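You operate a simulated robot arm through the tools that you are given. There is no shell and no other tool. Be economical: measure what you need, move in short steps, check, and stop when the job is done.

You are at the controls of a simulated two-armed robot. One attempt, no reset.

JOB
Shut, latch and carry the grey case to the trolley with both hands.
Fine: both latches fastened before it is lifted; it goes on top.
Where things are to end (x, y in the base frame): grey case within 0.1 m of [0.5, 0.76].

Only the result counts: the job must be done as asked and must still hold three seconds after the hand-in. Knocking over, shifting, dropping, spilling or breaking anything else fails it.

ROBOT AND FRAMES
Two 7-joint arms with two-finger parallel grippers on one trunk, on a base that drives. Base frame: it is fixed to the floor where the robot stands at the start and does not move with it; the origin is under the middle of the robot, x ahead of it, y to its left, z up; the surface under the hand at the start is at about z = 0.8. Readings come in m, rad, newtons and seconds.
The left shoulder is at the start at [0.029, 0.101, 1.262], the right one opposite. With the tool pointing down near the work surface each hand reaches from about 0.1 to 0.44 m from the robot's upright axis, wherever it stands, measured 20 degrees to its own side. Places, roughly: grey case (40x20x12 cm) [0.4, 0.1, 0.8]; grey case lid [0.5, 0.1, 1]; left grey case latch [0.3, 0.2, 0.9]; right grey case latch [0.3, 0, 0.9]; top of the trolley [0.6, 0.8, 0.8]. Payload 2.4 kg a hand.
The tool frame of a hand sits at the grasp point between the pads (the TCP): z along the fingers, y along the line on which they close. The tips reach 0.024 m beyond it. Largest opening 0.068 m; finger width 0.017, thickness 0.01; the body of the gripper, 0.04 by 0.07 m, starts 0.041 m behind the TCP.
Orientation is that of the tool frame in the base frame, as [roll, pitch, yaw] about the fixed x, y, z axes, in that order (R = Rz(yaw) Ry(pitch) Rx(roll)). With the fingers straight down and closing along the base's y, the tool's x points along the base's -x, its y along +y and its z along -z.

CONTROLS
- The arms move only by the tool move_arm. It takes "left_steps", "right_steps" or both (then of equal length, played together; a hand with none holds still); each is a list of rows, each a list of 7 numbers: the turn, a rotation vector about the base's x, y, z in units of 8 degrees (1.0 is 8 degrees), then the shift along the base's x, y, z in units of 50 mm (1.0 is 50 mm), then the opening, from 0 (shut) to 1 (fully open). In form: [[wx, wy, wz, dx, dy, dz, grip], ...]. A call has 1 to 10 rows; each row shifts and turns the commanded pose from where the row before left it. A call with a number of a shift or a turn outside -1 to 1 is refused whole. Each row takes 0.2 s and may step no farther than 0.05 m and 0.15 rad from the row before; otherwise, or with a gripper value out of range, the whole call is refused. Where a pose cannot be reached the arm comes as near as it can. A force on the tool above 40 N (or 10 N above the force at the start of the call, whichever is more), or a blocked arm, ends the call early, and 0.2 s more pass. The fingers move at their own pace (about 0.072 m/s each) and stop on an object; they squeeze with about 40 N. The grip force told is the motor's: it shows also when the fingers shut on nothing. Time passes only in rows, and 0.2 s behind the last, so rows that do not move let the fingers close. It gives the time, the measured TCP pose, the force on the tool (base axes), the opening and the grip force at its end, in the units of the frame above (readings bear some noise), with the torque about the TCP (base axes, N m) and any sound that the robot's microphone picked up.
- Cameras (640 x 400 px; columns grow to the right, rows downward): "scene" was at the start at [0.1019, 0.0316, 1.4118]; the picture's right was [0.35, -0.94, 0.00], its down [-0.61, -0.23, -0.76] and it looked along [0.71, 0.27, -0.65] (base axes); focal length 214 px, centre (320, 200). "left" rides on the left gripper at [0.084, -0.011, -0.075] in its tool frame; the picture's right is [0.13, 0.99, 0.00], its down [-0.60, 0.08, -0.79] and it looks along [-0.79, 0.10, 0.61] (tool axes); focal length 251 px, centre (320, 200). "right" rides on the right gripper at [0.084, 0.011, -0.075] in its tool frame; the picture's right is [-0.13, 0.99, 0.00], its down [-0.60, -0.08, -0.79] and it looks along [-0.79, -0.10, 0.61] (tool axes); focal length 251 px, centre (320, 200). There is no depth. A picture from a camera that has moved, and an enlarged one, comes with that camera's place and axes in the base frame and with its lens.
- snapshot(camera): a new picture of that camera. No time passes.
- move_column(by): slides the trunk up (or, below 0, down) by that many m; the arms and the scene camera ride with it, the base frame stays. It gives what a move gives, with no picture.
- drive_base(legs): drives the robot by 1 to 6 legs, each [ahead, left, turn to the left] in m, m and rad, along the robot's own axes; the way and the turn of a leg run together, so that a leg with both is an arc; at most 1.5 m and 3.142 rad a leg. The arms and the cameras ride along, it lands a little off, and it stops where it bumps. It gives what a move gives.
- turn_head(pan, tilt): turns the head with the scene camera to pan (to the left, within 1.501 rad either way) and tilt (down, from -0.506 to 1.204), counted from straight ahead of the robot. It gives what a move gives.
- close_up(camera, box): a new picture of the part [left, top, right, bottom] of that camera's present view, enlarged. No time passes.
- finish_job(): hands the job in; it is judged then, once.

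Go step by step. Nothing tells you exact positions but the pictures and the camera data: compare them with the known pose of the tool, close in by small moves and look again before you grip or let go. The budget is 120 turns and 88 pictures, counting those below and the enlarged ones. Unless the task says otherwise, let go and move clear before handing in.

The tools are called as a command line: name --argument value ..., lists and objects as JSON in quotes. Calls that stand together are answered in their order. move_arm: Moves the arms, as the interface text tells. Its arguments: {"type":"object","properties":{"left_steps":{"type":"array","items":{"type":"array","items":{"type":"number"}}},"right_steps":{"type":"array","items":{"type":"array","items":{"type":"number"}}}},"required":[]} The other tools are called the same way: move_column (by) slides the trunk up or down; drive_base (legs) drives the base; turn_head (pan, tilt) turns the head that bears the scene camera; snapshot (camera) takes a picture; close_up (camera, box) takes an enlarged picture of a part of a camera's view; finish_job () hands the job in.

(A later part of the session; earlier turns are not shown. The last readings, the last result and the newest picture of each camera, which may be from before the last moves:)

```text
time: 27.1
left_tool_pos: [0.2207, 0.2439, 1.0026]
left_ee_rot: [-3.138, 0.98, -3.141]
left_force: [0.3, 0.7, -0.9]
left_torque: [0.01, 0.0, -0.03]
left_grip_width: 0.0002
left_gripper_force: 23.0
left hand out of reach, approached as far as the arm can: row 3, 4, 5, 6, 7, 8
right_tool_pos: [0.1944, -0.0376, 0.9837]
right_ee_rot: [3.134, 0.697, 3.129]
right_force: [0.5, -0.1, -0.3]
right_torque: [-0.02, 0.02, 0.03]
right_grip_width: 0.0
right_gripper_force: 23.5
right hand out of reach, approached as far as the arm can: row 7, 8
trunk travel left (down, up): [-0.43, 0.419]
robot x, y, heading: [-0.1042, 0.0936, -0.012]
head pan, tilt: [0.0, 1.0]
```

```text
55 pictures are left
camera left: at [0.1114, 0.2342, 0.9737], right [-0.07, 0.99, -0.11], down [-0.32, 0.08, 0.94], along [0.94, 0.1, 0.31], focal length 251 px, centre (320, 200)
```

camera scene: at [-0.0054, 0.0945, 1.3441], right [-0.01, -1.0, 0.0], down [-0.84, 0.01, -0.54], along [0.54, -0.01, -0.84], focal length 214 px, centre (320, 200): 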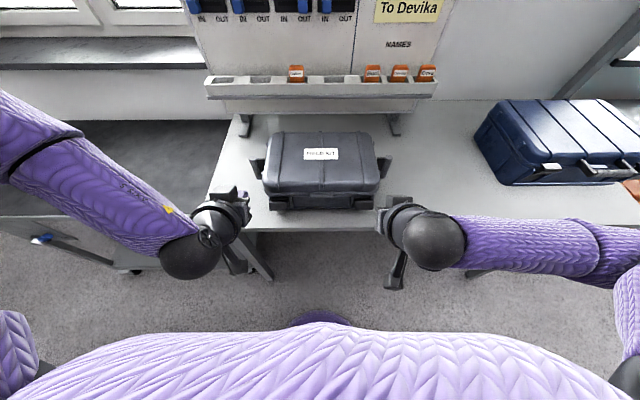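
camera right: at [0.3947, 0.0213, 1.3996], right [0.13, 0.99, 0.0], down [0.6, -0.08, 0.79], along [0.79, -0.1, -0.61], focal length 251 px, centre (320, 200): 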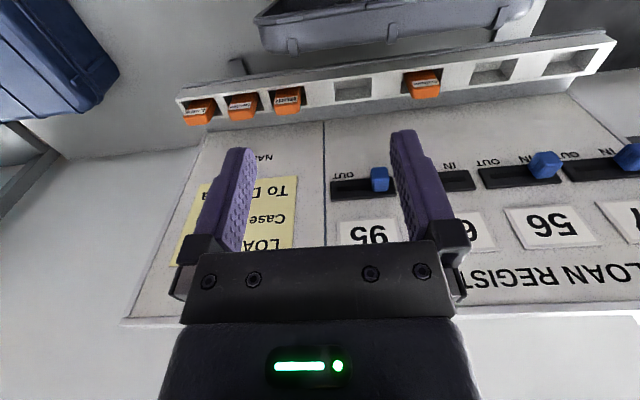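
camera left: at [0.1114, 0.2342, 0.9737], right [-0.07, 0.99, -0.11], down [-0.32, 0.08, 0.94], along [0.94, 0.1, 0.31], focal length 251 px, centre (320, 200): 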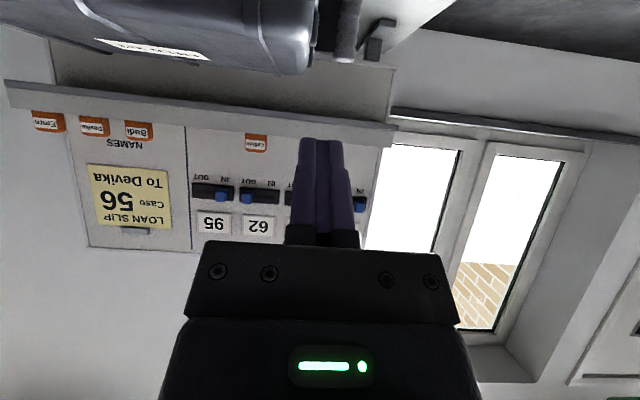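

The tilted hands sit too close to the body. I'll back off 0.15 m and lower the trunk 0.1 m.

drive_base --legs '[[-0.15, 0, 0]]'

move_column --by -0.1

move_arm --left_steps '[[0, 0, 0, 0.9, -0.2, 0, 0], [0, 0, 0, 0.9, -0.2, 0, 0], [0, 0, 0, 0.4, -0.3, 0, 0], [0, 0, 0, 0, -0.2, 0, 0]]' --right_steps '[[0, -1, 0, 0.8, 0.1, 0, 0], [0, -1, 0, 0.8, 0.1, 0, 0], [0, 0, 0, 0.8, 0.1, 0, 0], [0, 0, 0, 0.5, 0.1, 0, 0]]'

```text
time: 28.4
left_tool_pos: [0.0657, 0.2457, 1.0015]
left_ee_rot: [-3.14, 0.979, 3.139]
left_force: [0.3, -0.6, -1.2]
left_torque: [0.05, -0.01, -0.01]
left_grip_width: 0.0
left_gripper_force: 24.2
right_tool_pos: [0.04, -0.0353, 0.9835]
right_ee_rot: [3.134, 0.698, 3.128]
right_force: [-0.2, 0.7, -0.3]
right_torque: [0.06, -0.01, -0.03]
right_grip_width: 0.0
right_gripper_force: 23.4
trunk travel left (down, up): [-0.43, 0.419]
robot x, y, heading: [-0.2581, 0.0947, -0.008]
head pan, tilt: [0.0, 1.0]
```

```text
time: 29.8
left_tool_pos: [0.0676, 0.246, 0.8904]
left_ee_rot: [-3.139, 0.945, 3.138]
left_force: [-0.6, -0.1, -0.2]
left_torque: [0.01, 0.02, 0.03]
left_grip_width: 0.0001
left_gripper_force: 23.4
right_tool_pos: [0.0421, -0.0356, 0.8718]
right_ee_rot: [3.133, 0.659, 3.128]
right_force: [-1.0, -0.3, 0.2]
right_torque: [-0.02, 0.0, 0.0]
right_grip_width: 0.0
right_gripper_force: 23.7
trunk travel left (down, up): [-0.33, 0.519]
robot x, y, heading: [-0.2547, 0.0952, -0.009]
head pan, tilt: [0.0, 1.0]
```

```text
time: 30.8
left_tool_pos: [0.1729, 0.2179, 0.909]
left_ee_rot: [-3.138, 0.942, 3.14]
left_force: [-0.8, -0.7, 1.0]
left_torque: [-0.03, -0.01, 0.02]
left_grip_width: 0.0
left_gripper_force: 23.2
left hand out of reach, approached as far as the arm can: row 2, 3, 4
right_tool_pos: [0.1626, 0.0124, 0.8772]
right_ee_rot: [3.068, 0.853, 3.108]
right_force: [-0.7, -0.1, 0.2]
right_torque: [0.0, -0.02, 0.01]
right_grip_width: 0.0
right_gripper_force: 23.5
right hand out of reach, approached as far as the arm can: row 1, 2
trunk travel left (down, up): [-0.33, 0.519]
robot x, y, heading: [-0.256, 0.0972, -0.007]
head pan, tilt: [0.0, 1.0]
```

The wrist is at its bend limit, so a lower shoulder should help. I'll lower the trunk another 0.2 m in two steps, raising the hands to compensate.

move_column --by -0.1

move_arm --left_steps '[[0, 0, 0, 0, 0, 0.8, 0], [0, 0, 0, 0, 0, 0.8, 0], [0, 0, 0, 0, 0, 0.8, 0]]' --right_steps '[[0, 0, 0, 0, 0, 0.8, 0], [0, 0, 0, 0, -0.3, 0.8, 0], [0, 0, 0, 0, -0.3, 0.8, 0]]'

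move_column --by -0.1

move_arm --left_steps '[[0, 0, 0, 0, 0, 0.6, 0], [0, 0, 0, 0.4, 0, 0.6, 0], [0, 0, 0, 0.4, 0, 0.3, 0]]' --right_steps '[[0, 0, 0, 0, 0, 0.6, 0], [0, 0, 0, 0.4, 0, 0.6, 0], [0, 0, 0, 0.4, 0, 0.6, 0]]'

snapshot --camera "scene"

```text
time: 32.1
left_tool_pos: [0.1755, 0.2175, 0.8091]
left_ee_rot: [-3.141, 0.944, 3.14]
left_force: [-0.4, 0.4, 0.5]
left_torque: [0.01, 0.02, -0.01]
left_grip_width: 0.0
left_gripper_force: 23.8
right_tool_pos: [0.1626, 0.0129, 0.7806]
right_ee_rot: [3.068, 0.855, 3.105]
right_force: [-0.4, -0.7, 0.1]
right_torque: [-0.01, 0.01, 0.01]
right_grip_width: 0.0
right_gripper_force: 23.2
trunk travel left (down, up): [-0.23, 0.619]
robot x, y, heading: [-0.2552, 0.0958, -0.013]
head pan, tilt: [0.0, 1.0]
```

```text
time: 32.9
left_tool_pos: [0.1763, 0.2161, 0.9304]
left_ee_rot: [-3.14, 0.943, 3.137]
left_force: [-0.4, 1.1, -0.1]
left_torque: [0.0, 0.02, -0.01]
left_grip_width: 0.0001
left_gripper_force: 23.6
right_tool_pos: [0.1635, -0.0159, 0.901]
right_ee_rot: [3.07, 0.853, 3.109]
right_force: [0.1, 0.9, 0.6]
right_torque: [0.0, -0.01, -0.01]
right_grip_width: 0.0
right_gripper_force: 24.1
trunk travel left (down, up): [-0.23, 0.619]
robot x, y, heading: [-0.2545, 0.0946, -0.01]
head pan, tilt: [0.0, 1.0]
```

```text
time: 34.2
left_tool_pos: [0.1732, 0.2183, 0.8298]
left_ee_rot: [-3.139, 0.945, 3.14]
left_force: [1.0, -0.6, -0.5]
left_torque: [0.0, 0.01, -0.03]
left_grip_width: 0.0001
left_gripper_force: 23.2
right_tool_pos: [0.1633, -0.0178, 0.7991]
right_ee_rot: [3.067, 0.854, 3.106]
right_force: [-0.2, -0.4, 0.3]
right_torque: [-0.04, 0.01, -0.01]
right_grip_width: 0.0002
right_gripper_force: 23.4
trunk travel left (down, up): [-0.13, 0.719]
robot x, y, heading: [-0.2546, 0.0971, -0.013]
head pan, tilt: [0.0, 1.0]
```

```text
time: 35.0
left_tool_pos: [0.2154, 0.2174, 0.9031]
left_ee_rot: [-3.14, 0.943, 3.139]
left_force: [0.2, 0.3, 0.7]
left_torque: [-0.02, 0.01, 0.01]
left_grip_width: 0.0
left_gripper_force: 23.8
right_tool_pos: [0.2013, -0.0183, 0.8905]
right_ee_rot: [3.069, 0.854, 3.107]
right_force: [0.4, -0.2, -0.8]
right_torque: [-0.03, -0.01, -0.03]
right_grip_width: 0.0002
right_gripper_force: 23.9
trunk travel left (down, up): [-0.13, 0.719]
robot x, y, heading: [-0.2537, 0.0957, -0.01]
head pan, tilt: [0.0, 1.0]
```

```text
54 pictures are left
camera scene: at [-0.0934, 0.0952, 1.0395], right [-0.01, -1.0, 0.0], down [-0.84, 0.01, -0.54], along [0.54, -0.01, -0.84], focal length 214 px, centre (320, 200)
```

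scene: 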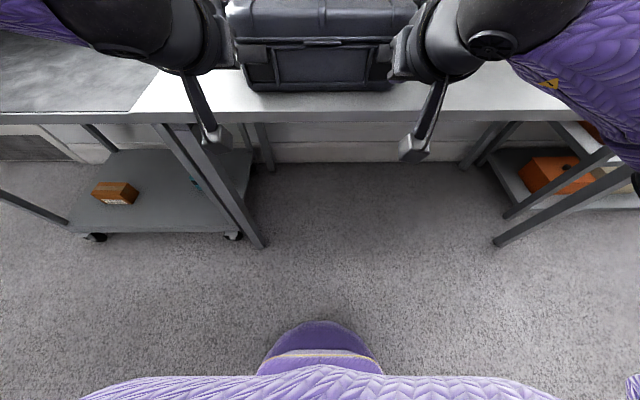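

Reach is good now. I'll lift the head view to look at the case front.

turn_head --pan 0.0 --tilt 0.4

close_up --camera "scene" --box '[220, 140, 420, 280]'

```text
time: 36.0
left_tool_pos: [0.214, 0.2175, 0.9019]
left_ee_rot: [-3.14, 0.945, 3.14]
left_force: [1.0, 0.1, -0.4]
left_torque: [0.0, -0.01, 0.01]
left_grip_width: 0.0
left_gripper_force: 23.3
right_tool_pos: [0.2021, -0.0202, 0.8915]
right_ee_rot: [3.067, 0.855, 3.106]
right_force: [0.0, -0.7, 0.1]
right_torque: [-0.02, 0.02, -0.05]
right_grip_width: 0.0001
right_gripper_force: 24.0
trunk travel left (down, up): [-0.13, 0.719]
robot x, y, heading: [-0.2545, 0.0942, -0.011]
head pan, tilt: [0.0, 0.4]
```

```text
2.86 times, centred on (320, 210) of scene
camera zoom: at [-0.0704, 0.095, 1.0897], right [-0.01, -1.0, 0.0], down [-0.39, 0.0, -0.92], along [0.92, -0.01, -0.39], focal length 613 px, centre (320, 171)
```

zoom: 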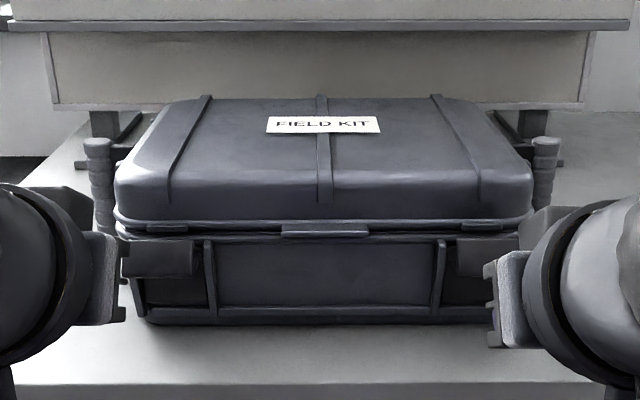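

Latch front faces span z≈0.864–0.892 at x≈0.28, centred at y≈0.20 and −0.02. I'll tilt the hands more and drop the fingers in front of and below the latches.

move_arm --left_steps '[[0, -1, 0, 0, -0.2, -0.5, 0], [0, -1, 0, 0, -0.15, -0.5, 0], [0, 0, 0, 0, 0, -0.15, 0]]' --right_steps '[[0, -1, 0, 0.1, 0, -0.4, 0], [0, -1, 0, 0.1, 0, -0.4, 0], [0, 0, 0, 0, 0, -0.1, 0]]'

close_up --camera "scene" --box '[220, 140, 420, 280]'

snapshot --camera "left"

```text
time: 36.8
left_tool_pos: [0.2148, 0.1995, 0.8453]
left_ee_rot: [-3.137, 1.223, -3.141]
left_force: [-0.2, 0.5, -1.1]
left_torque: [0.03, -0.02, 0.0]
left_grip_width: 0.0
left_gripper_force: 23.5
right_tool_pos: [0.2139, -0.0196, 0.8449]
right_ee_rot: [3.045, 1.134, 3.087]
right_force: [-0.5, 0.1, -0.1]
right_torque: [0.0, 0.02, 0.03]
right_grip_width: 0.0
right_gripper_force: 24.2
trunk travel left (down, up): [-0.13, 0.719]
robot x, y, heading: [-0.2594, 0.0936, -0.013]
head pan, tilt: [0.0, 0.4]
```

```text
2.86 times, centred on (320, 210) of scene
camera zoom: at [-0.0703, 0.095, 1.0898], right [-0.01, -1.0, 0.0], down [-0.39, 0.0, -0.92], along [0.92, -0.01, -0.39], focal length 613 px, centre (320, 171)
```

zoom: 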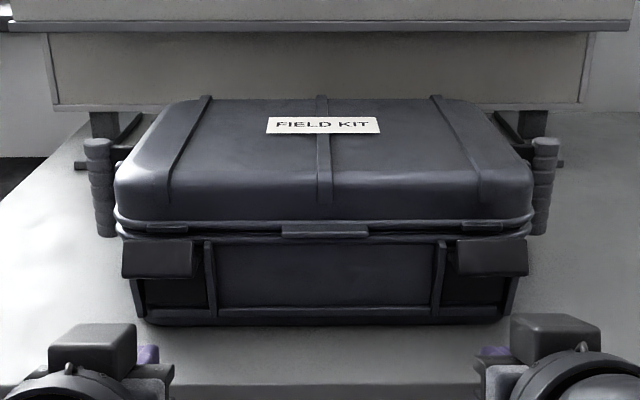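

```text
51 pictures are left
camera left: at [0.1155, 0.1897, 0.7909], right [-0.04, 0.99, -0.12], down [-0.54, 0.08, 0.84], along [0.84, 0.1, 0.53], focal length 251 px, centre (320, 200)
```

left: 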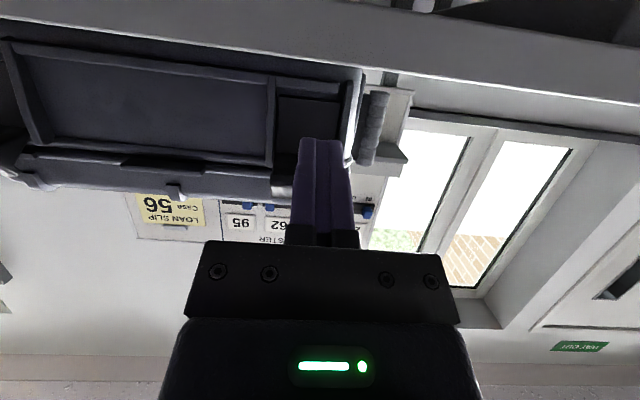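

Aligned. Now forward under the latches.

move_arm --left_steps '[[0, 0, 0, 0.4, 0, 0, 0], [0, 0, 0, 0.4, 0, 0, 0], [0, 0, 0, 0.35, 0, 0, 0]]' --right_steps '[[0, 0, 0, 0.4, 0, 0, 0], [0, 0, 0, 0.4, 0, 0, 0], [0, 0, 0, 0.35, 0, 0, 0]]'

close_up --camera "scene" --box '[220, 140, 420, 280]'

close_up --camera "left" --box '[220, 80, 420, 240]'

```text
time: 37.6
left_tool_pos: [0.2728, 0.1998, 0.8442]
left_ee_rot: [-3.14, 1.224, 3.139]
left_force: [-0.3, 0.7, -0.2]
left_torque: [-0.06, 0.0, 0.0]
left_grip_width: 0.0
left_gripper_force: 23.3
right_tool_pos: [0.2703, -0.0174, 0.845]
right_ee_rot: [3.045, 1.131, 3.088]
right_force: [0.1, -0.2, 0.1]
right_torque: [-0.02, -0.01, 0.02]
right_grip_width: 0.0
right_gripper_force: 24.0
trunk travel left (down, up): [-0.13, 0.719]
robot x, y, heading: [-0.2569, 0.0937, -0.006]
head pan, tilt: [0.0, 0.4]
```

```text
2.86 times, centred on (320, 210) of scene
camera zoom: at [-0.0704, 0.095, 1.0898], right [-0.01, -1.0, 0.0], down [-0.39, 0.0, -0.92], along [0.92, -0.01, -0.39], focal length 613 px, centre (320, 171)
```

zoom: 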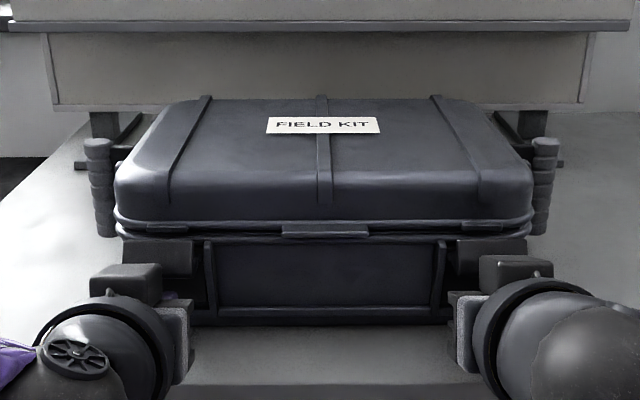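

```text
2.50 times, centred on (320, 160) of left
camera zoom: at [0.1728, 0.19, 0.791], right [-0.04, 0.99, -0.12], down [-0.54, 0.08, 0.84], along [0.84, 0.1, 0.53], focal length 629 px, centre (320, 300)
```

zoom: 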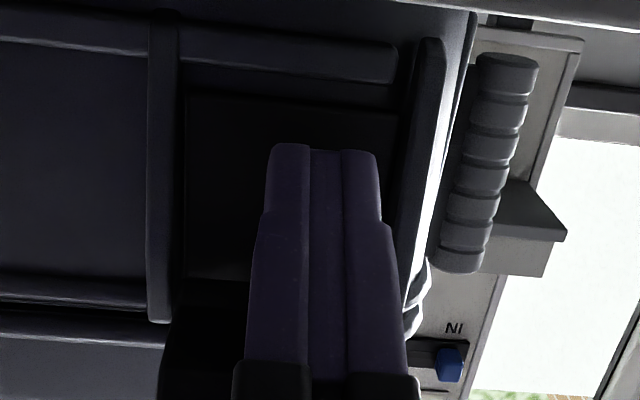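

Fingertips are under the latches with no contact yet. Lift gently.

move_arm --left_steps '[[0, 0, 0, 0, 0, 0.2, 0], [0, 0, 0, 0, 0, 0.2, 0], [0, 0, 0, 0, 0, 0.2, 0]]' --right_steps '[[0, 0, 0, 0.05, 0, 0.2, 0], [0, 0, 0, 0, 0, 0.2, 0], [0, 0, 0, 0, 0, 0.2, 0]]'

close_up --camera "scene" --box '[220, 140, 420, 280]'

```text
time: 38.4
left_tool_pos: [0.2709, 0.1997, 0.8762]
left_ee_rot: [-3.14, 1.221, 3.139]
left_force: [0.3, -0.2, -3.5]
left_torque: [0.0, 0.07, -0.04]
left_grip_width: 0.0
left_gripper_force: 23.4
right_tool_pos: [0.2744, -0.0185, 0.8751]
right_ee_rot: [3.048, 1.132, 3.09]
right_force: [-1.9, 0.4, -1.9]
right_torque: [-0.05, 0.0, -0.02]
right_grip_width: 0.0001
right_gripper_force: 23.5
trunk travel left (down, up): [-0.13, 0.719]
robot x, y, heading: [-0.2569, 0.0964, -0.008]
head pan, tilt: [0.0, 0.4]
```

```text
2.86 times, centred on (320, 210) of scene
camera zoom: at [-0.0701, 0.095, 1.0897], right [-0.01, -1.0, 0.0], down [-0.39, 0.0, -0.92], along [0.92, -0.01, -0.39], focal length 613 px, centre (320, 171)
```

zoom: 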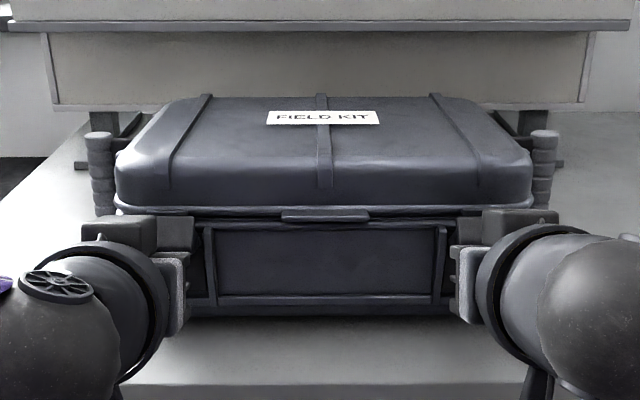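

The case front tipped up slightly instead of the latches fully turning. I'll lower back, and then hold the lid down with one hand while the other turns its latch.

move_arm --left_steps '[[0, 0, 0, 0, 0, -0.15, 0], [0, 0, 0, 0, 0, -0.15, 0], [0, 0, 0, 0, 0, -0.15, 0], [0, 0, 0, 0, 0, -0.15, 0]]' --right_steps '[[0, 0, 0, 0, 0, -0.15, 0], [0, 0, 0, 0, 0, -0.15, 0], [0, 0, 0, 0, 0, -0.15, 0], [0, 0, 0, 0, 0, -0.15, 0]]'

close_up --camera "scene" --box '[220, 140, 420, 280]'

```text
time: 39.4
left_tool_pos: [0.2713, 0.2006, 0.8454]
left_ee_rot: [3.141, 1.223, 3.138]
left_force: [0.9, -0.1, -0.6]
left_torque: [-0.01, -0.02, -0.04]
left_grip_width: 0.0001
left_gripper_force: 23.4
right_tool_pos: [0.274, -0.0175, 0.8452]
right_ee_rot: [3.046, 1.134, 3.088]
right_force: [0.0, 0.0, 1.1]
right_torque: [0.0, 0.01, -0.02]
right_grip_width: 0.0
right_gripper_force: 23.5
trunk travel left (down, up): [-0.13, 0.719]
robot x, y, heading: [-0.2562, 0.0968, -0.011]
head pan, tilt: [0.0, 0.4]
```

```text
2.86 times, centred on (320, 210) of scene
camera zoom: at [-0.0704, 0.095, 1.0898], right [-0.01, -1.0, 0.0], down [-0.39, 0.0, -0.92], along [0.92, -0.01, -0.39], focal length 613 px, centre (320, 171)
```

zoom: 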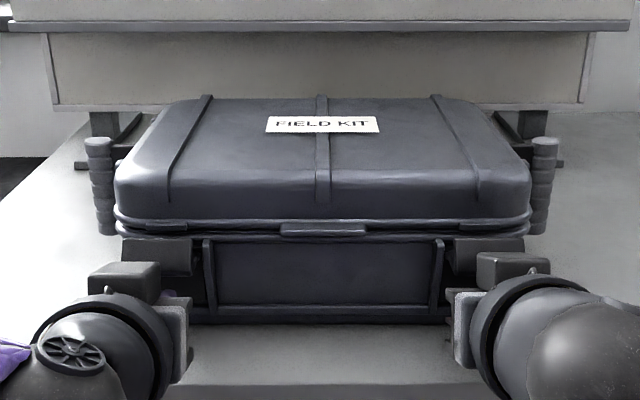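

Case is settled again. Right hand goes to hold the lid down from above.

move_arm --right_steps '[[0, 0, 0, -0.8, 0, 0, 0], [0, 0, 0, -0.8, 0, 0.3, 0], [0, 0, 0, 0, 0, 0.9, 0], [0, 0, 0, 0, 0, 0.9, 0], [0, 1, 0, 0, 0, 0.8, 0], [0, 1, 0, 0.4, 0.1, 0.4, 0], [0, 1, 0, 0.8, 0.2, 0, 0], [0, 0, 0, 0.8, 0.2, 0, 0], [0, 0, 0, 0.8, 0.2, -0.2, 0]]'

snapshot --camera "scene"

```text
time: 41.4
left_tool_pos: [0.2716, 0.2012, 0.8466]
left_ee_rot: [3.14, 1.224, 3.139]
left_force: [-0.2, -0.2, -0.2]
left_torque: [-0.01, 0.02, -0.01]
left_grip_width: 0.0001
left_gripper_force: 23.3
right_tool_pos: [0.3341, 0.0186, 0.9987]
right_ee_rot: [3.077, 0.717, 3.118]
right_force: [0.9, -0.6, 0.1]
right_torque: [-0.01, -0.02, 0.06]
right_grip_width: 0.0
right_gripper_force: 23.2
trunk travel left (down, up): [-0.13, 0.719]
robot x, y, heading: [-0.2563, 0.0949, -0.012]
head pan, tilt: [0.0, 0.4]
```

```text
46 pictures are left
camera scene: at [-0.0704, 0.095, 1.0898], right [-0.01, -1.0, 0.0], down [-0.39, 0.0, -0.92], along [0.92, -0.01, -0.39], focal length 214 px, centre (320, 200)
```

scene: 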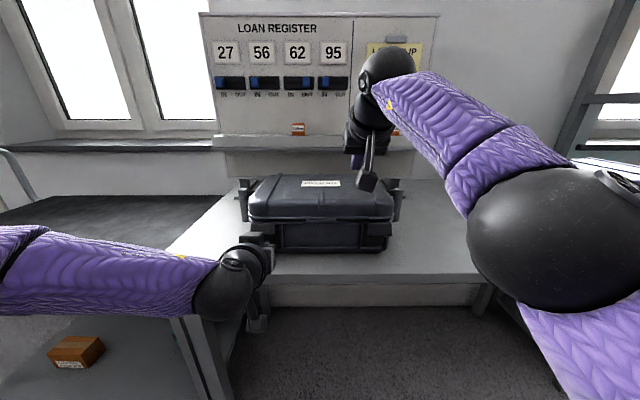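

move_arm --right_steps '[[0, 0, 0, 0, 0.7, -0.2, 0], [0, 0, 0, 0, 0.5, -0.4, 0], [0, 0, 0, 0, 0, -0.3, 0], [0, 0, 0, 0, 0, -0.1, 0], [0, 0, 0, 0, 0, -0.1, 0]]'

```text
time: 42.6
left_tool_pos: [0.2705, 0.2004, 0.8482]
left_ee_rot: [-3.14, 1.225, 3.14]
left_force: [-0.4, -0.7, 0.0]
left_torque: [-0.03, -0.01, 0.0]
left_grip_width: 0.0
left_gripper_force: 23.5
right_tool_pos: [0.3339, 0.0792, 0.9493]
right_ee_rot: [3.073, 0.727, 3.11]
right_force: [13.3, 2.0, 33.1]
right_torque: [0.05, -0.62, 0.1]
right_grip_width: 0.0
right_gripper_force: 23.8
trunk travel left (down, up): [-0.13, 0.719]
robot x, y, heading: [-0.2564, 0.0958, -0.005]
head pan, tilt: [0.0, 0.4]
```

The lid is held with ~33 N. Now lift the left latch.

move_arm --left_steps '[[0, 0, 0, 0, 0, 0.2, 0], [0, 0, 0, 0, 0, 0.2, 0], [0, 0, 0, 0, 0, 0.2, 0], [0, 0, 0, 0, 0, 0.2, 0]]'

close_up --camera "scene" --box '[220, 150, 420, 270]'

close_up --camera "left" --box '[220, 80, 420, 240]'

```text
time: 43.1
left_tool_pos: [0.2697, 0.2023, 0.8575]
left_ee_rot: [-3.139, 1.226, -3.141]
left_force: [-0.4, 0.2, 0.4]
left_torque: [0.0, 0.0, 0.02]
left_grip_width: 0.0001
left_gripper_force: 23.6
right_tool_pos: [0.335, 0.0784, 0.95]
right_ee_rot: [3.073, 0.728, 3.109]
right_force: [-2.4, -0.2, 18.5]
right_torque: [0.0, -0.11, 0.04]
right_grip_width: 0.0
right_gripper_force: 23.8
trunk travel left (down, up): [-0.13, 0.719]
robot x, y, heading: [-0.258, 0.0959, -0.006]
head pan, tilt: [0.0, 0.4]
stopped in row 2 (right hand): the force on the tool passed its limit at 47 N (the readings are from after the stop); the commanded pose is now the measured one
```

```text
3.20 times, centred on (320, 210) of scene
camera zoom: at [-0.0719, 0.0953, 1.0898], right [-0.01, -1.0, 0.0], down [-0.39, 0.0, -0.92], along [0.92, -0.01, -0.39], focal length 686 px, centre (320, 168)
```

zoom: 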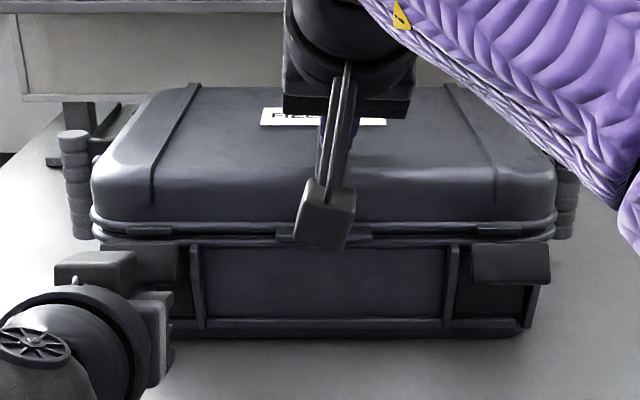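

```text
2.50 times, centred on (320, 160) of left
camera zoom: at [0.1715, 0.1921, 0.8039], right [-0.04, 0.99, -0.12], down [-0.54, 0.08, 0.84], along [0.84, 0.1, 0.53], focal length 629 px, centre (320, 300)
```

zoom: 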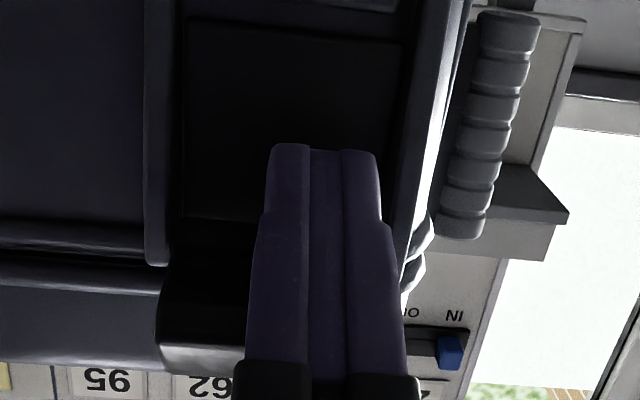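

The hold is now a milder 18 N. Continue the lift.

move_arm --left_steps '[[0, 0, 0, 0, 0, 0.2, 0], [0, 0, 0, 0, 0, 0.2, 0], [0, 0, 0, 0, 0, 0.2, 0]]'

close_up --camera "left" --box '[220, 80, 420, 240]'

```text
time: 43.9
left_tool_pos: [0.2714, 0.2017, 0.8891]
left_ee_rot: [-3.14, 1.224, 3.138]
left_force: [-12.8, 2.1, -12.4]
left_torque: [0.04, 0.31, 0.0]
left_grip_width: 0.0
left_gripper_force: 23.9
right_tool_pos: [0.3348, 0.0777, 0.948]
right_ee_rot: [3.074, 0.727, 3.111]
right_force: [12.6, -1.2, 33.0]
right_torque: [-0.02, -0.59, -0.07]
right_grip_width: 0.0001
right_gripper_force: 23.2
trunk travel left (down, up): [-0.13, 0.719]
robot x, y, heading: [-0.2543, 0.0936, -0.009]
head pan, tilt: [0.0, 0.4]
```

```text
2.50 times, centred on (320, 160) of left
camera zoom: at [0.171, 0.1916, 0.8348], right [-0.04, 0.99, -0.12], down [-0.54, 0.08, 0.84], along [0.84, 0.1, 0.53], focal length 629 px, centre (320, 300)
```

zoom: 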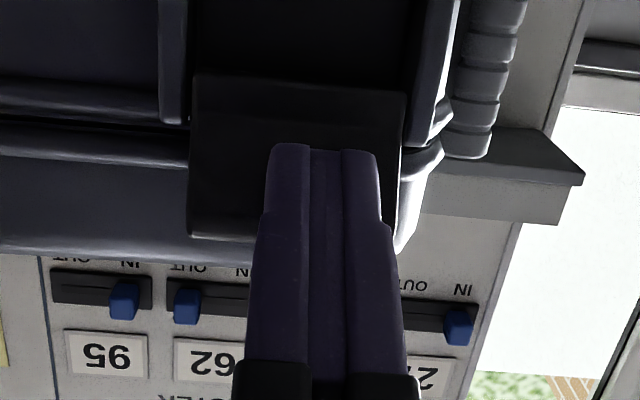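

The latch has swung up against the front. Now push it inward until it snaps.

move_arm --left_steps '[[0, 0, 0, 0.1, 0, 0.1, 0], [0, 0, 0, 0.15, 0, 0, 0], [0, 0, 0, 0.15, 0, 0, 0]]'

close_up --camera "left" --box '[220, 80, 420, 240]'

close_up --camera "scene" --box '[220, 150, 420, 270]'

```text
time: 44.7
left_tool_pos: [0.2912, 0.2026, 0.8955]
left_ee_rot: [-3.14, 1.229, 3.141]
left_force: [-15.4, 4.8, 0.4]
left_torque: [-0.01, -0.01, -0.01]
left_grip_width: 0.0
left_gripper_force: 23.4
right_tool_pos: [0.3342, 0.0773, 0.9492]
right_ee_rot: [3.074, 0.727, 3.11]
right_force: [10.6, -4.2, 29.4]
right_torque: [-0.13, -0.53, -0.06]
right_grip_width: 0.0
right_gripper_force: 23.7
trunk travel left (down, up): [-0.13, 0.719]
robot x, y, heading: [-0.254, 0.0952, -0.011]
head pan, tilt: [0.0, 0.4]
```

```text
2.50 times, centred on (320, 160) of left
camera zoom: at [0.1912, 0.1921, 0.8409], right [-0.04, 0.99, -0.12], down [-0.54, 0.08, 0.83], along [0.84, 0.1, 0.54], focal length 629 px, centre (320, 300)
```

zoom: 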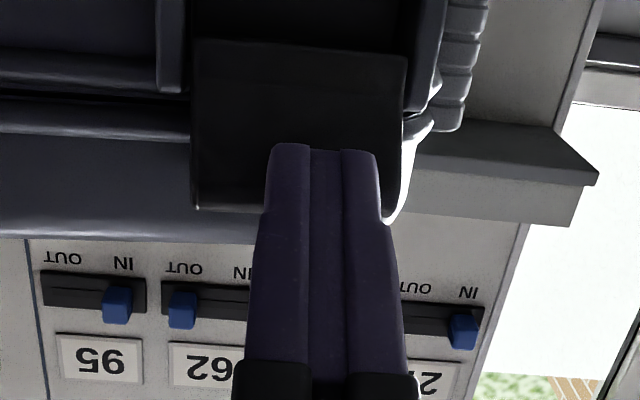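

```text
3.20 times, centred on (320, 210) of scene
camera zoom: at [-0.0732, 0.0953, 1.0905], right [-0.01, -1.0, 0.0], down [-0.39, 0.0, -0.92], along [0.92, -0.01, -0.39], focal length 686 px, centre (320, 168)
```

zoom: 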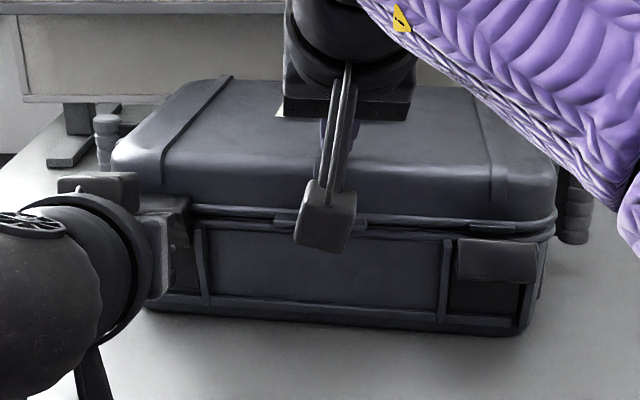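

The push slid the case's left side back a little (small yaw). I'll retreat the left hand and see how far the latch is closed.

move_arm --left_steps '[[0, 0, 0, -0.5, 0, 0, 0], [0, 0, 0, -0.8, 0.6, -0.2, 0], [0, 0, 0, -0.5, 0.8, -0.3, 0]]'

close_up --camera "scene" --box '[230, 170, 330, 260]'

```text
refused: row 2 steps farther than a row can; nothing moved
```

```text
4.44 times, centred on (280, 215) of scene
camera zoom: at [-0.0732, 0.0953, 1.0905], right [-0.01, -1.0, 0.0], down [-0.39, 0.0, -0.92], along [0.92, -0.01, -0.39], focal length 953 px, centre (498, 133)
```

zoom: 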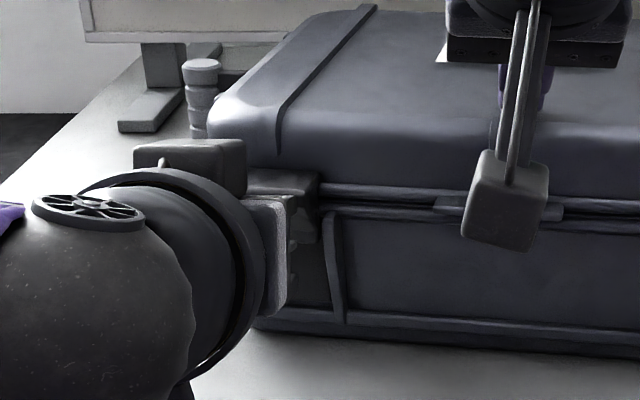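

move_arm --left_steps '[[0, 0, 0, -0.5, 0, 0, 0], [0, 0, 0, -0.6, 0.6, -0.2, 0], [0, 0, 0, -0.4, 0.7, -0.2, 0]]'

close_up --camera "scene" --box '[230, 170, 330, 260]'

```text
time: 45.5
left_tool_pos: [0.2127, 0.2659, 0.8746]
left_ee_rot: [-3.136, 1.227, 3.14]
left_force: [0.6, 0.2, 0.5]
left_torque: [-0.04, 0.02, 0.02]
left_grip_width: 0.0
left_gripper_force: 23.6
right_tool_pos: [0.334, 0.0794, 0.947]
right_ee_rot: [3.071, 0.727, 3.11]
right_force: [-2.8, -1.2, 31.0]
right_torque: [-0.03, -0.24, -0.24]
right_grip_width: 0.0001
right_gripper_force: 23.6
trunk travel left (down, up): [-0.13, 0.719]
robot x, y, heading: [-0.2556, 0.0965, -0.011]
head pan, tilt: [0.0, 0.4]
```

```text
4.44 times, centred on (280, 215) of scene
camera zoom: at [-0.073, 0.095, 1.0904], right [-0.01, -1.0, 0.0], down [-0.39, 0.0, -0.92], along [0.92, -0.01, -0.39], focal length 953 px, centre (498, 133)
```

zoom: 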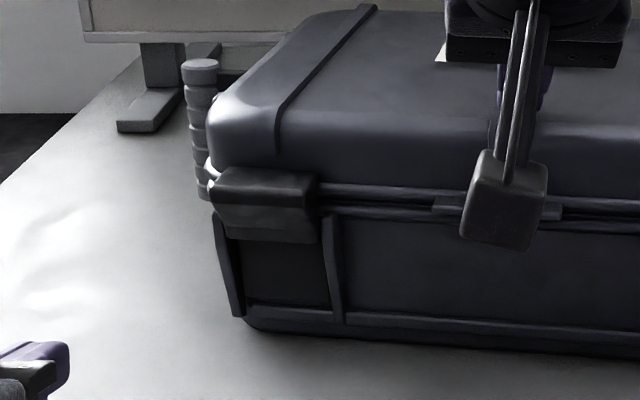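

The left latch is raised most of the way and stays there. I'll do the same to the right latch (left hand holding the lid), then use a braced push for the final snap. First swap hands.

move_arm --left_steps '[[0, 0, 0, -0.4, 0, 0.6, 0], [0, 0, 0, -0.4, 0, 0.7, 0], [0, 0, 0, 0, 0, 0.8, 0], [0, 1, 0, 0, -0.2, 0.5, 0], [0, 1, 0, 0.3, -0.5, 0, 0], [0, 1, 0, 0.5, -0.5, 0, 0], [0, 0, 0, 0.7, -0.5, 0, 0], [0, 0, 0, 0.8, -0.5, 0, 0], [0, 0, 0, 0.9, -0.2, 0, 0]]' --right_steps '[[0, 0, 0, 0, 0, 0.4, 0], [0, 0, 0, -0.5, -0.2, 0.5, 0], [0, 0, 0, -0.8, -0.3, 0, 0], [0, 0, 0, -0.8, -0.4, 0, 0], [0, -1, 0, -0.4, -0.4, 0, 0], [0, -1, 0, 0, -0.4, -0.6, 0], [0, -1, 0, 0, -0.3, -0.8, 0], [0, 0, 0, 0, 0, -0.9, 0], [0, 0, 0, 0, 0, -0.4, 0]]'

snapshot --camera "scene"

```text
time: 47.5
left_tool_pos: [0.2698, 0.2193, 0.9839]
left_ee_rot: [-3.139, 0.802, 3.14]
left_force: [0.0, 0.0, -0.3]
left_torque: [0.0, 0.0, -0.01]
left_grip_width: 0.0004
left_gripper_force: 24.2
left hand out of reach, approached as far as the arm can: row 7, 8, 9
right_tool_pos: [0.2123, -0.0199, 0.8561]
right_ee_rot: [3.041, 1.141, 3.086]
right_force: [-0.8, 0.8, -0.2]
right_torque: [-0.03, -0.02, -0.01]
right_grip_width: 0.0
right_gripper_force: 23.5
trunk travel left (down, up): [-0.13, 0.719]
robot x, y, heading: [-0.2548, 0.0954, -0.009]
head pan, tilt: [0.0, 0.4]
```

```text
38 pictures are left
camera scene: at [-0.0694, 0.0956, 1.0895], right [-0.01, -1.0, 0.0], down [-0.39, 0.0, -0.92], along [0.92, -0.01, -0.39], focal length 214 px, centre (320, 200)
```

scene: 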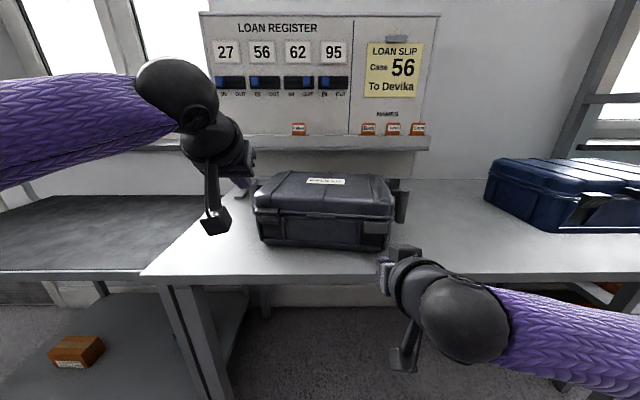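

move_arm --left_steps '[[0, -0.5, 0, 0.5, -0.4, 0.2, 0], [0, 0, 0, 0.5, -0.5, 0, 0], [0, 0, 0, 0.5, -0.5, 0, 0], [0, 0, 0, 0, -0.4, 0, 0]]'

```text
time: 48.5
left_tool_pos: [0.3019, 0.2309, 0.9876]
left_ee_rot: [-3.141, 0.876, 3.14]
left_force: [-0.3, 0.5, 0.4]
left_torque: [-0.01, 0.0, -0.01]
left_grip_width: 0.0003
left_gripper_force: 24.0
left hand out of reach, approached as far as the arm can: row 1, 2, 3, 4
right_tool_pos: [0.2122, -0.0209, 0.8569]
right_ee_rot: [3.043, 1.142, 3.084]
right_force: [0.1, 0.4, -0.5]
right_torque: [-0.02, -0.01, -0.01]
right_grip_width: 0.0
right_gripper_force: 23.4
trunk travel left (down, up): [-0.13, 0.719]
robot x, y, heading: [-0.258, 0.0966, -0.014]
head pan, tilt: [0.0, 0.4]
```

The left can't go further inward, so I'll shift the base 4 cm forward and 7 cm right (right hand retracted first).

move_arm --right_steps '[[0, 0, 0, -0.8, 0, 0, 0]]'

drive_base --legs '[[0.04, -0.07, 0]]'

move_arm --right_steps '[[0, 0, 0, 0, 0.5, -0.1, 0], [0, 0, 0, 0, 0.5, -0.1, 0], [0, 0, 0, 0, 0.4, 0, 0]]' --left_steps '[[0, 0, 0, 0, 0, -0.3, 0], [0, 0, 0, 0, 0, -0.2, 0], [0, 0, 0, 0, 0, -0.1, 0]]'

close_up --camera "scene" --box '[200, 140, 420, 290]'

```text
time: 48.9
left_tool_pos: [0.3028, 0.2303, 0.988]
left_ee_rot: [-3.141, 0.874, 3.14]
left_force: [-1.0, -0.2, 0.5]
left_torque: [0.0, -0.03, -0.01]
left_grip_width: 0.0
left_gripper_force: 23.8
right_tool_pos: [0.1711, -0.0188, 0.8593]
right_ee_rot: [3.04, 1.141, 3.084]
right_force: [0.0, 0.3, 0.1]
right_torque: [0.01, 0.03, 0.04]
right_grip_width: 0.0
right_gripper_force: 23.7
trunk travel left (down, up): [-0.13, 0.719]
robot x, y, heading: [-0.2566, 0.0985, -0.011]
head pan, tilt: [0.0, 0.4]
```

```text
time: 50.0
left_tool_pos: [0.3408, 0.1623, 0.9882]
left_ee_rot: [-3.138, 0.874, 3.139]
left_force: [-0.8, -0.3, -1.0]
left_torque: [0.0, 0.0, 0.0]
left_grip_width: 0.0002
left_gripper_force: 23.4
right_tool_pos: [0.2093, -0.0884, 0.8597]
right_ee_rot: [3.042, 1.141, 3.084]
right_force: [-1.0, 0.3, -0.5]
right_torque: [0.02, 0.0, 0.01]
right_grip_width: 0.0
right_gripper_force: 24.1
trunk travel left (down, up): [-0.13, 0.719]
robot x, y, heading: [-0.2131, 0.0258, -0.01]
head pan, tilt: [0.0, 0.4]
```

```text
time: 50.8
left_tool_pos: [0.34, 0.1617, 0.9571]
left_ee_rot: [-3.14, 0.872, 3.139]
left_force: [-1.3, -0.4, 0.2]
left_torque: [-0.02, -0.02, -0.02]
left_grip_width: 0.0
left_gripper_force: 23.7
right_tool_pos: [0.2098, -0.017, 0.851]
right_ee_rot: [3.044, 1.142, 3.084]
right_force: [0.5, -0.1, 0.7]
right_torque: [-0.01, 0.02, -0.02]
right_grip_width: 0.0001
right_gripper_force: 23.7
trunk travel left (down, up): [-0.13, 0.719]
robot x, y, heading: [-0.2135, 0.0257, -0.01]
head pan, tilt: [0.0, 0.4]
```

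```text
2.67 times, centred on (310, 215) of scene
camera zoom: at [-0.0308, 0.0268, 1.0898], right [-0.01, -1.0, 0.0], down [-0.39, 0.0, -0.92], along [0.92, -0.01, -0.39], focal length 572 px, centre (347, 160)
```

zoom: 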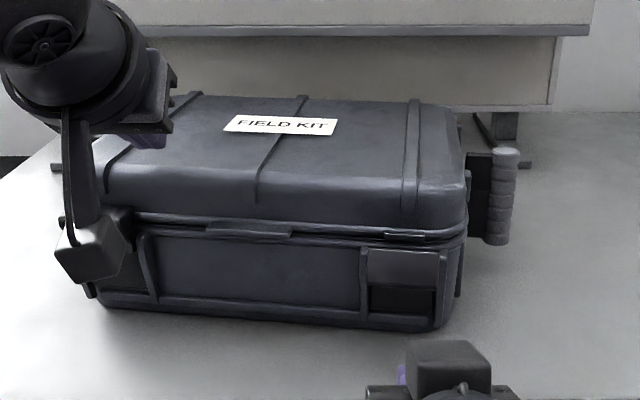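

Right latch centred at y≈−0.015. Press the lid with the left hand and slide the right finger under its latch.

move_arm --left_steps '[[0, 0, 0, 0, -0.1, -0.2, 0], [0, 0, 0, 0, -0.1, -0.1, 0], [0, 0, 0, 0, 0, -0.1, 0], [0, 0, 0, 0, 0, -0.1, 0]]' --right_steps '[[0, 0, 0, 0.4, 0, -0.1, 0], [0, 0, 0, 0.4, 0, -0.05, 0], [0, 0, 0, 0.4, 0, 0, 0], [0, 0, 0, 0.1, 0, 0, 0]]'

```text
time: 51.6
left_tool_pos: [0.3392, 0.1537, 0.9471]
left_ee_rot: [-3.131, 0.896, -3.134]
left_force: [-0.2, 1.4, 16.1]
left_torque: [0.03, -0.18, 0.05]
left_grip_width: 0.0
left_gripper_force: 23.3
right_tool_pos: [0.2664, -0.0197, 0.844]
right_ee_rot: [3.042, 1.143, 3.083]
right_force: [-0.6, -0.7, 0.5]
right_torque: [0.02, 0.01, 0.01]
right_grip_width: 0.0002
right_gripper_force: 23.3
trunk travel left (down, up): [-0.13, 0.719]
robot x, y, heading: [-0.215, 0.0275, -0.012]
head pan, tilt: [0.0, 0.4]
stopped in row 3 (left hand): the force on the tool passed its limit at 44 N (the readings are from after the stop); the commanded pose is now the measured one
```

Holding at 16 N. Lift the right latch.

move_arm --right_steps '[[0, 0, 0, 0.1, 0, 0.2, 0], [0, 0, 0, 0, 0, 0.2, 0], [0, 0, 0, 0, 0, 0.2, 0], [0, 0, 0, 0, 0, 0.2, 0], [0, 0, 0, 0, 0, 0.1, 0]]'

close_up --camera "scene" --box '[200, 140, 420, 290]'

close_up --camera "right" --box '[220, 80, 420, 240]'

```text
time: 52.8
left_tool_pos: [0.3397, 0.1535, 0.9468]
left_ee_rot: [-3.134, 0.894, -3.138]
left_force: [12.6, 0.8, 35.4]
left_torque: [0.05, -0.72, 0.07]
left_grip_width: 0.0001
left_gripper_force: 24.1
right_tool_pos: [0.2702, -0.0195, 0.8882]
right_ee_rot: [3.041, 1.144, 3.083]
right_force: [-5.9, 0.6, -8.1]
right_torque: [0.01, 0.2, 0.01]
right_grip_width: 0.0
right_gripper_force: 23.4
trunk travel left (down, up): [-0.13, 0.719]
robot x, y, heading: [-0.2174, 0.0271, -0.007]
head pan, tilt: [0.0, 0.4]
```

```text
2.67 times, centred on (310, 215) of scene
camera zoom: at [-0.0322, 0.0266, 1.0902], right [-0.01, -1.0, 0.0], down [-0.39, 0.0, -0.92], along [0.92, -0.01, -0.39], focal length 572 px, centre (347, 160)
```

zoom: 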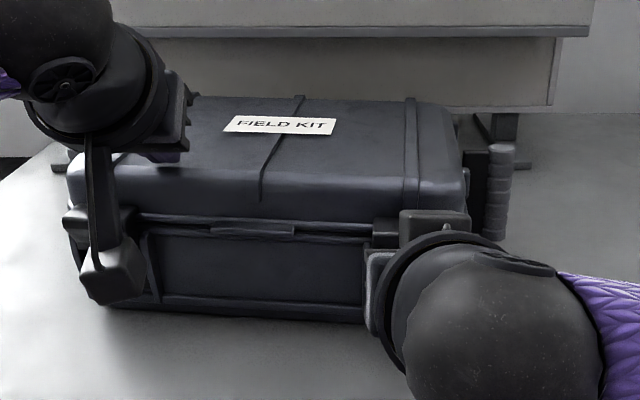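

```text
2.50 times, centred on (320, 160) of right
camera zoom: at [0.1671, -0.0111, 0.8427], right [0.02, 0.99, 0.16], down [-0.47, -0.13, 0.87], along [0.88, -0.09, 0.46], focal length 629 px, centre (320, 300)
```

zoom: 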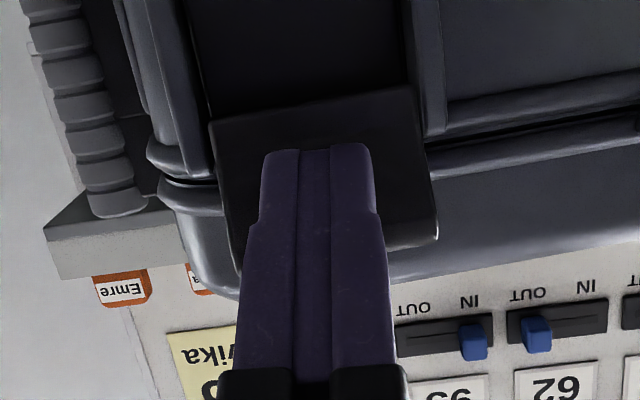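

Turning well. Continue up and inward.

move_arm --right_steps '[[0, 0, 0, 0.1, 0, 0.15, 0], [0, 0, 0, 0.15, 0, 0.1, 0], [0, 0, 0, 0.2, 0, 0, 0]]'

close_up --camera "scene" --box '[200, 140, 420, 290]'

close_up --camera "right" --box '[220, 80, 420, 240]'

```text
time: 53.6
left_tool_pos: [0.34, 0.1529, 0.9469]
left_ee_rot: [-3.136, 0.894, -3.138]
left_force: [18.0, 1.7, 33.4]
left_torque: [0.13, -0.8, 0.25]
left_grip_width: 0.0
left_gripper_force: 23.8
right_tool_pos: [0.2926, -0.0188, 0.9043]
right_ee_rot: [3.039, 1.146, 3.078]
right_force: [-13.7, -4.0, 3.2]
right_torque: [0.02, -0.03, -0.18]
right_grip_width: 0.0
right_gripper_force: 23.8
trunk travel left (down, up): [-0.13, 0.719]
robot x, y, heading: [-0.2165, 0.0271, 0.0]
head pan, tilt: [0.0, 0.4]
```

```text
2.67 times, centred on (310, 215) of scene
camera zoom: at [-0.0329, 0.0262, 1.0904], right [-0.01, -1.0, 0.0], down [-0.39, 0.0, -0.92], along [0.92, -0.01, -0.39], focal length 572 px, centre (347, 160)
```

zoom: 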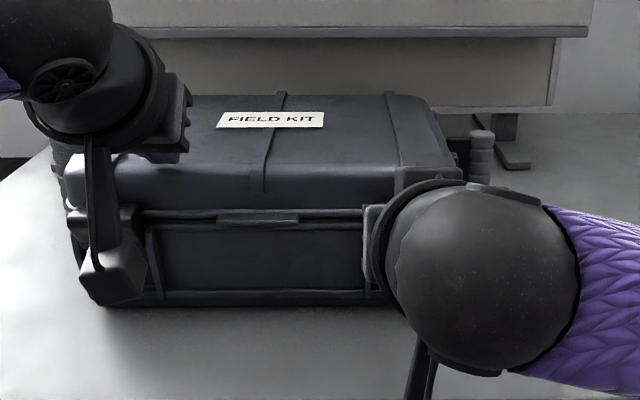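

```text
2.50 times, centred on (320, 160) of right
camera zoom: at [0.1903, -0.0105, 0.8581], right [0.02, 0.99, 0.16], down [-0.47, -0.13, 0.87], along [0.88, -0.09, 0.46], focal length 629 px, centre (320, 300)
```

zoom: 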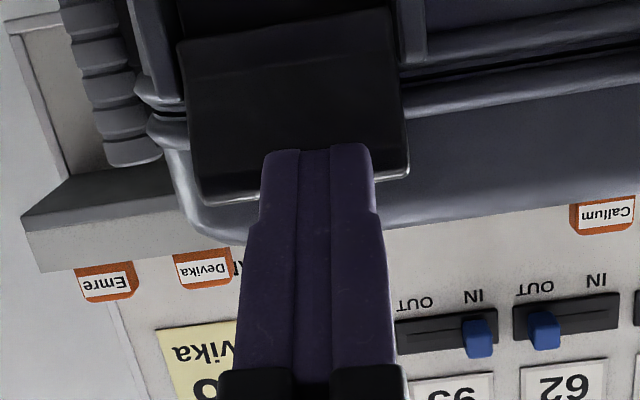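

Both latches are now raised; the final snap needs bracing. I'll retract both hands, and reposition upright, nearer, to grip a post with one hand and push the latch with the other.

move_arm --right_steps '[[0, 0, 0, -0.6, 0, 0, 0], [0, 0, 0, -0.8, -0.3, 0, 0], [0, 0, 0, -0.4, -0.8, 0.3, 0], [0, 1, 0, 0, -0.7, 0.6, 0], [0, 1, 0, 0, -0.7, 0.6, 0], [0, 1, 0, 0, -0.6, 0.6, 0], [0, 1, 0, 0, 0, 0.6, 0], [0, 1, 0, 0, 0, 0.6, 0], [0, 1, 0, 0, 0, 0, 0], [0, 1, 0, 0, 0, 0, 0]]' --left_steps '[[0, 0, 0, 0, 0, 0.4, 0], [0, 0, 0, 0, 0.2, 0.8, 0], [0, 0, 0, -0.3, 0.6, 0.6, 0], [0, 1, 0, -0.5, 0.7, 0.2, 0], [0, 1, 0, -0.5, 0.7, 0, 0], [0, 1, 0, -0.5, 0.6, 0, 0], [0, 1, 0, -0.4, 0.6, 0, 0], [0, 1, 0, 0, 0.2, 0, 0], [0, 1, 0, 0, 0, 0, 0], [0, 0.4, 0, 0, 0, 0, 0]]'

close_up --camera "scene" --box '[200, 140, 400, 280]'

```text
time: 55.4
left_tool_pos: [0.2232, 0.3394, 1.0353]
left_ee_rot: [3.142, 0.199, 3.135]
left_force: [18.5, 2.0, -11.9]
left_torque: [0.02, -0.31, -0.03]
left_grip_width: 0.0001
left_gripper_force: 23.6
left hand out of reach, approached as far as the arm can: row 2, 8, 9
right_tool_pos: [0.2056, -0.175, 1.0634]
right_ee_rot: [3.085, 0.432, 3.122]
right_force: [0.0, 0.0, -0.1]
right_torque: [0.03, -0.04, 0.0]
right_grip_width: 0.0
right_gripper_force: 24.0
trunk travel left (down, up): [-0.13, 0.719]
robot x, y, heading: [-0.2173, 0.0291, -0.011]
head pan, tilt: [0.0, 0.4]
stopped in row 9 (left hand): the force on the tool passed its limit at 78 N (the readings are from after the stop); the commanded pose is now the measured one
```

```text
2.86 times, centred on (300, 210) of scene
camera zoom: at [-0.0306, 0.0268, 1.0897], right [-0.01, -1.0, 0.0], down [-0.39, 0.0, -0.92], along [0.92, -0.01, -0.39], focal length 613 px, centre (377, 171)
```

zoom: 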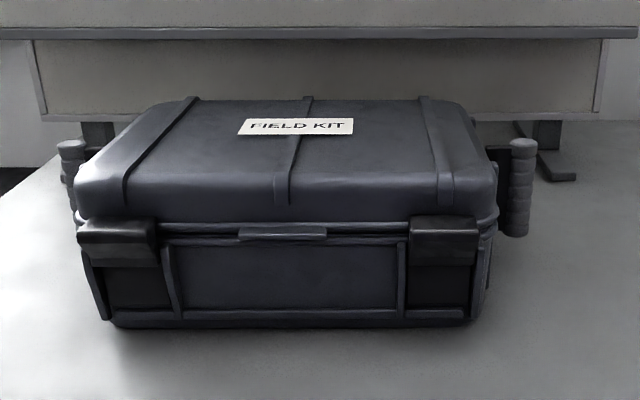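

Both latches look equally raised. The left hand ran into something (78 N), so I'll look around before moving.

turn_head --pan 0.5 --tilt 0.6

snapshot --camera "scene"

```text
time: 56.4
left_tool_pos: [0.2234, 0.3394, 1.0351]
left_ee_rot: [-3.141, 0.198, 3.132]
left_force: [34.6, 3.4, -17.7]
left_torque: [-0.08, -0.05, -0.15]
left_grip_width: 0.0001
left_gripper_force: 23.8
right_tool_pos: [0.2059, -0.1744, 1.0641]
right_ee_rot: [3.089, 0.433, 3.121]
right_force: [-1.4, -0.7, -1.0]
right_torque: [0.01, 0.0, -0.01]
right_grip_width: 0.0
right_gripper_force: 23.6
trunk travel left (down, up): [-0.13, 0.719]
robot x, y, heading: [-0.2139, 0.027, -0.012]
head pan, tilt: [0.499, 0.6]
```

```text
31 pictures are left
camera scene: at [-0.0452, 0.0696, 1.0716], right [0.47, -0.88, 0.0], down [-0.5, -0.27, -0.83], along [0.73, 0.39, -0.56], focal length 214 px, centre (320, 200)
```

scene: 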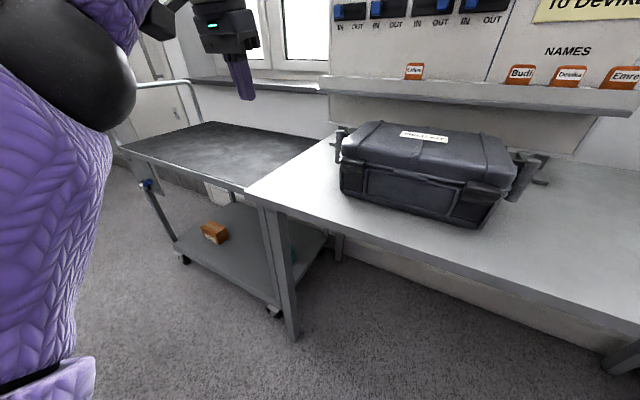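

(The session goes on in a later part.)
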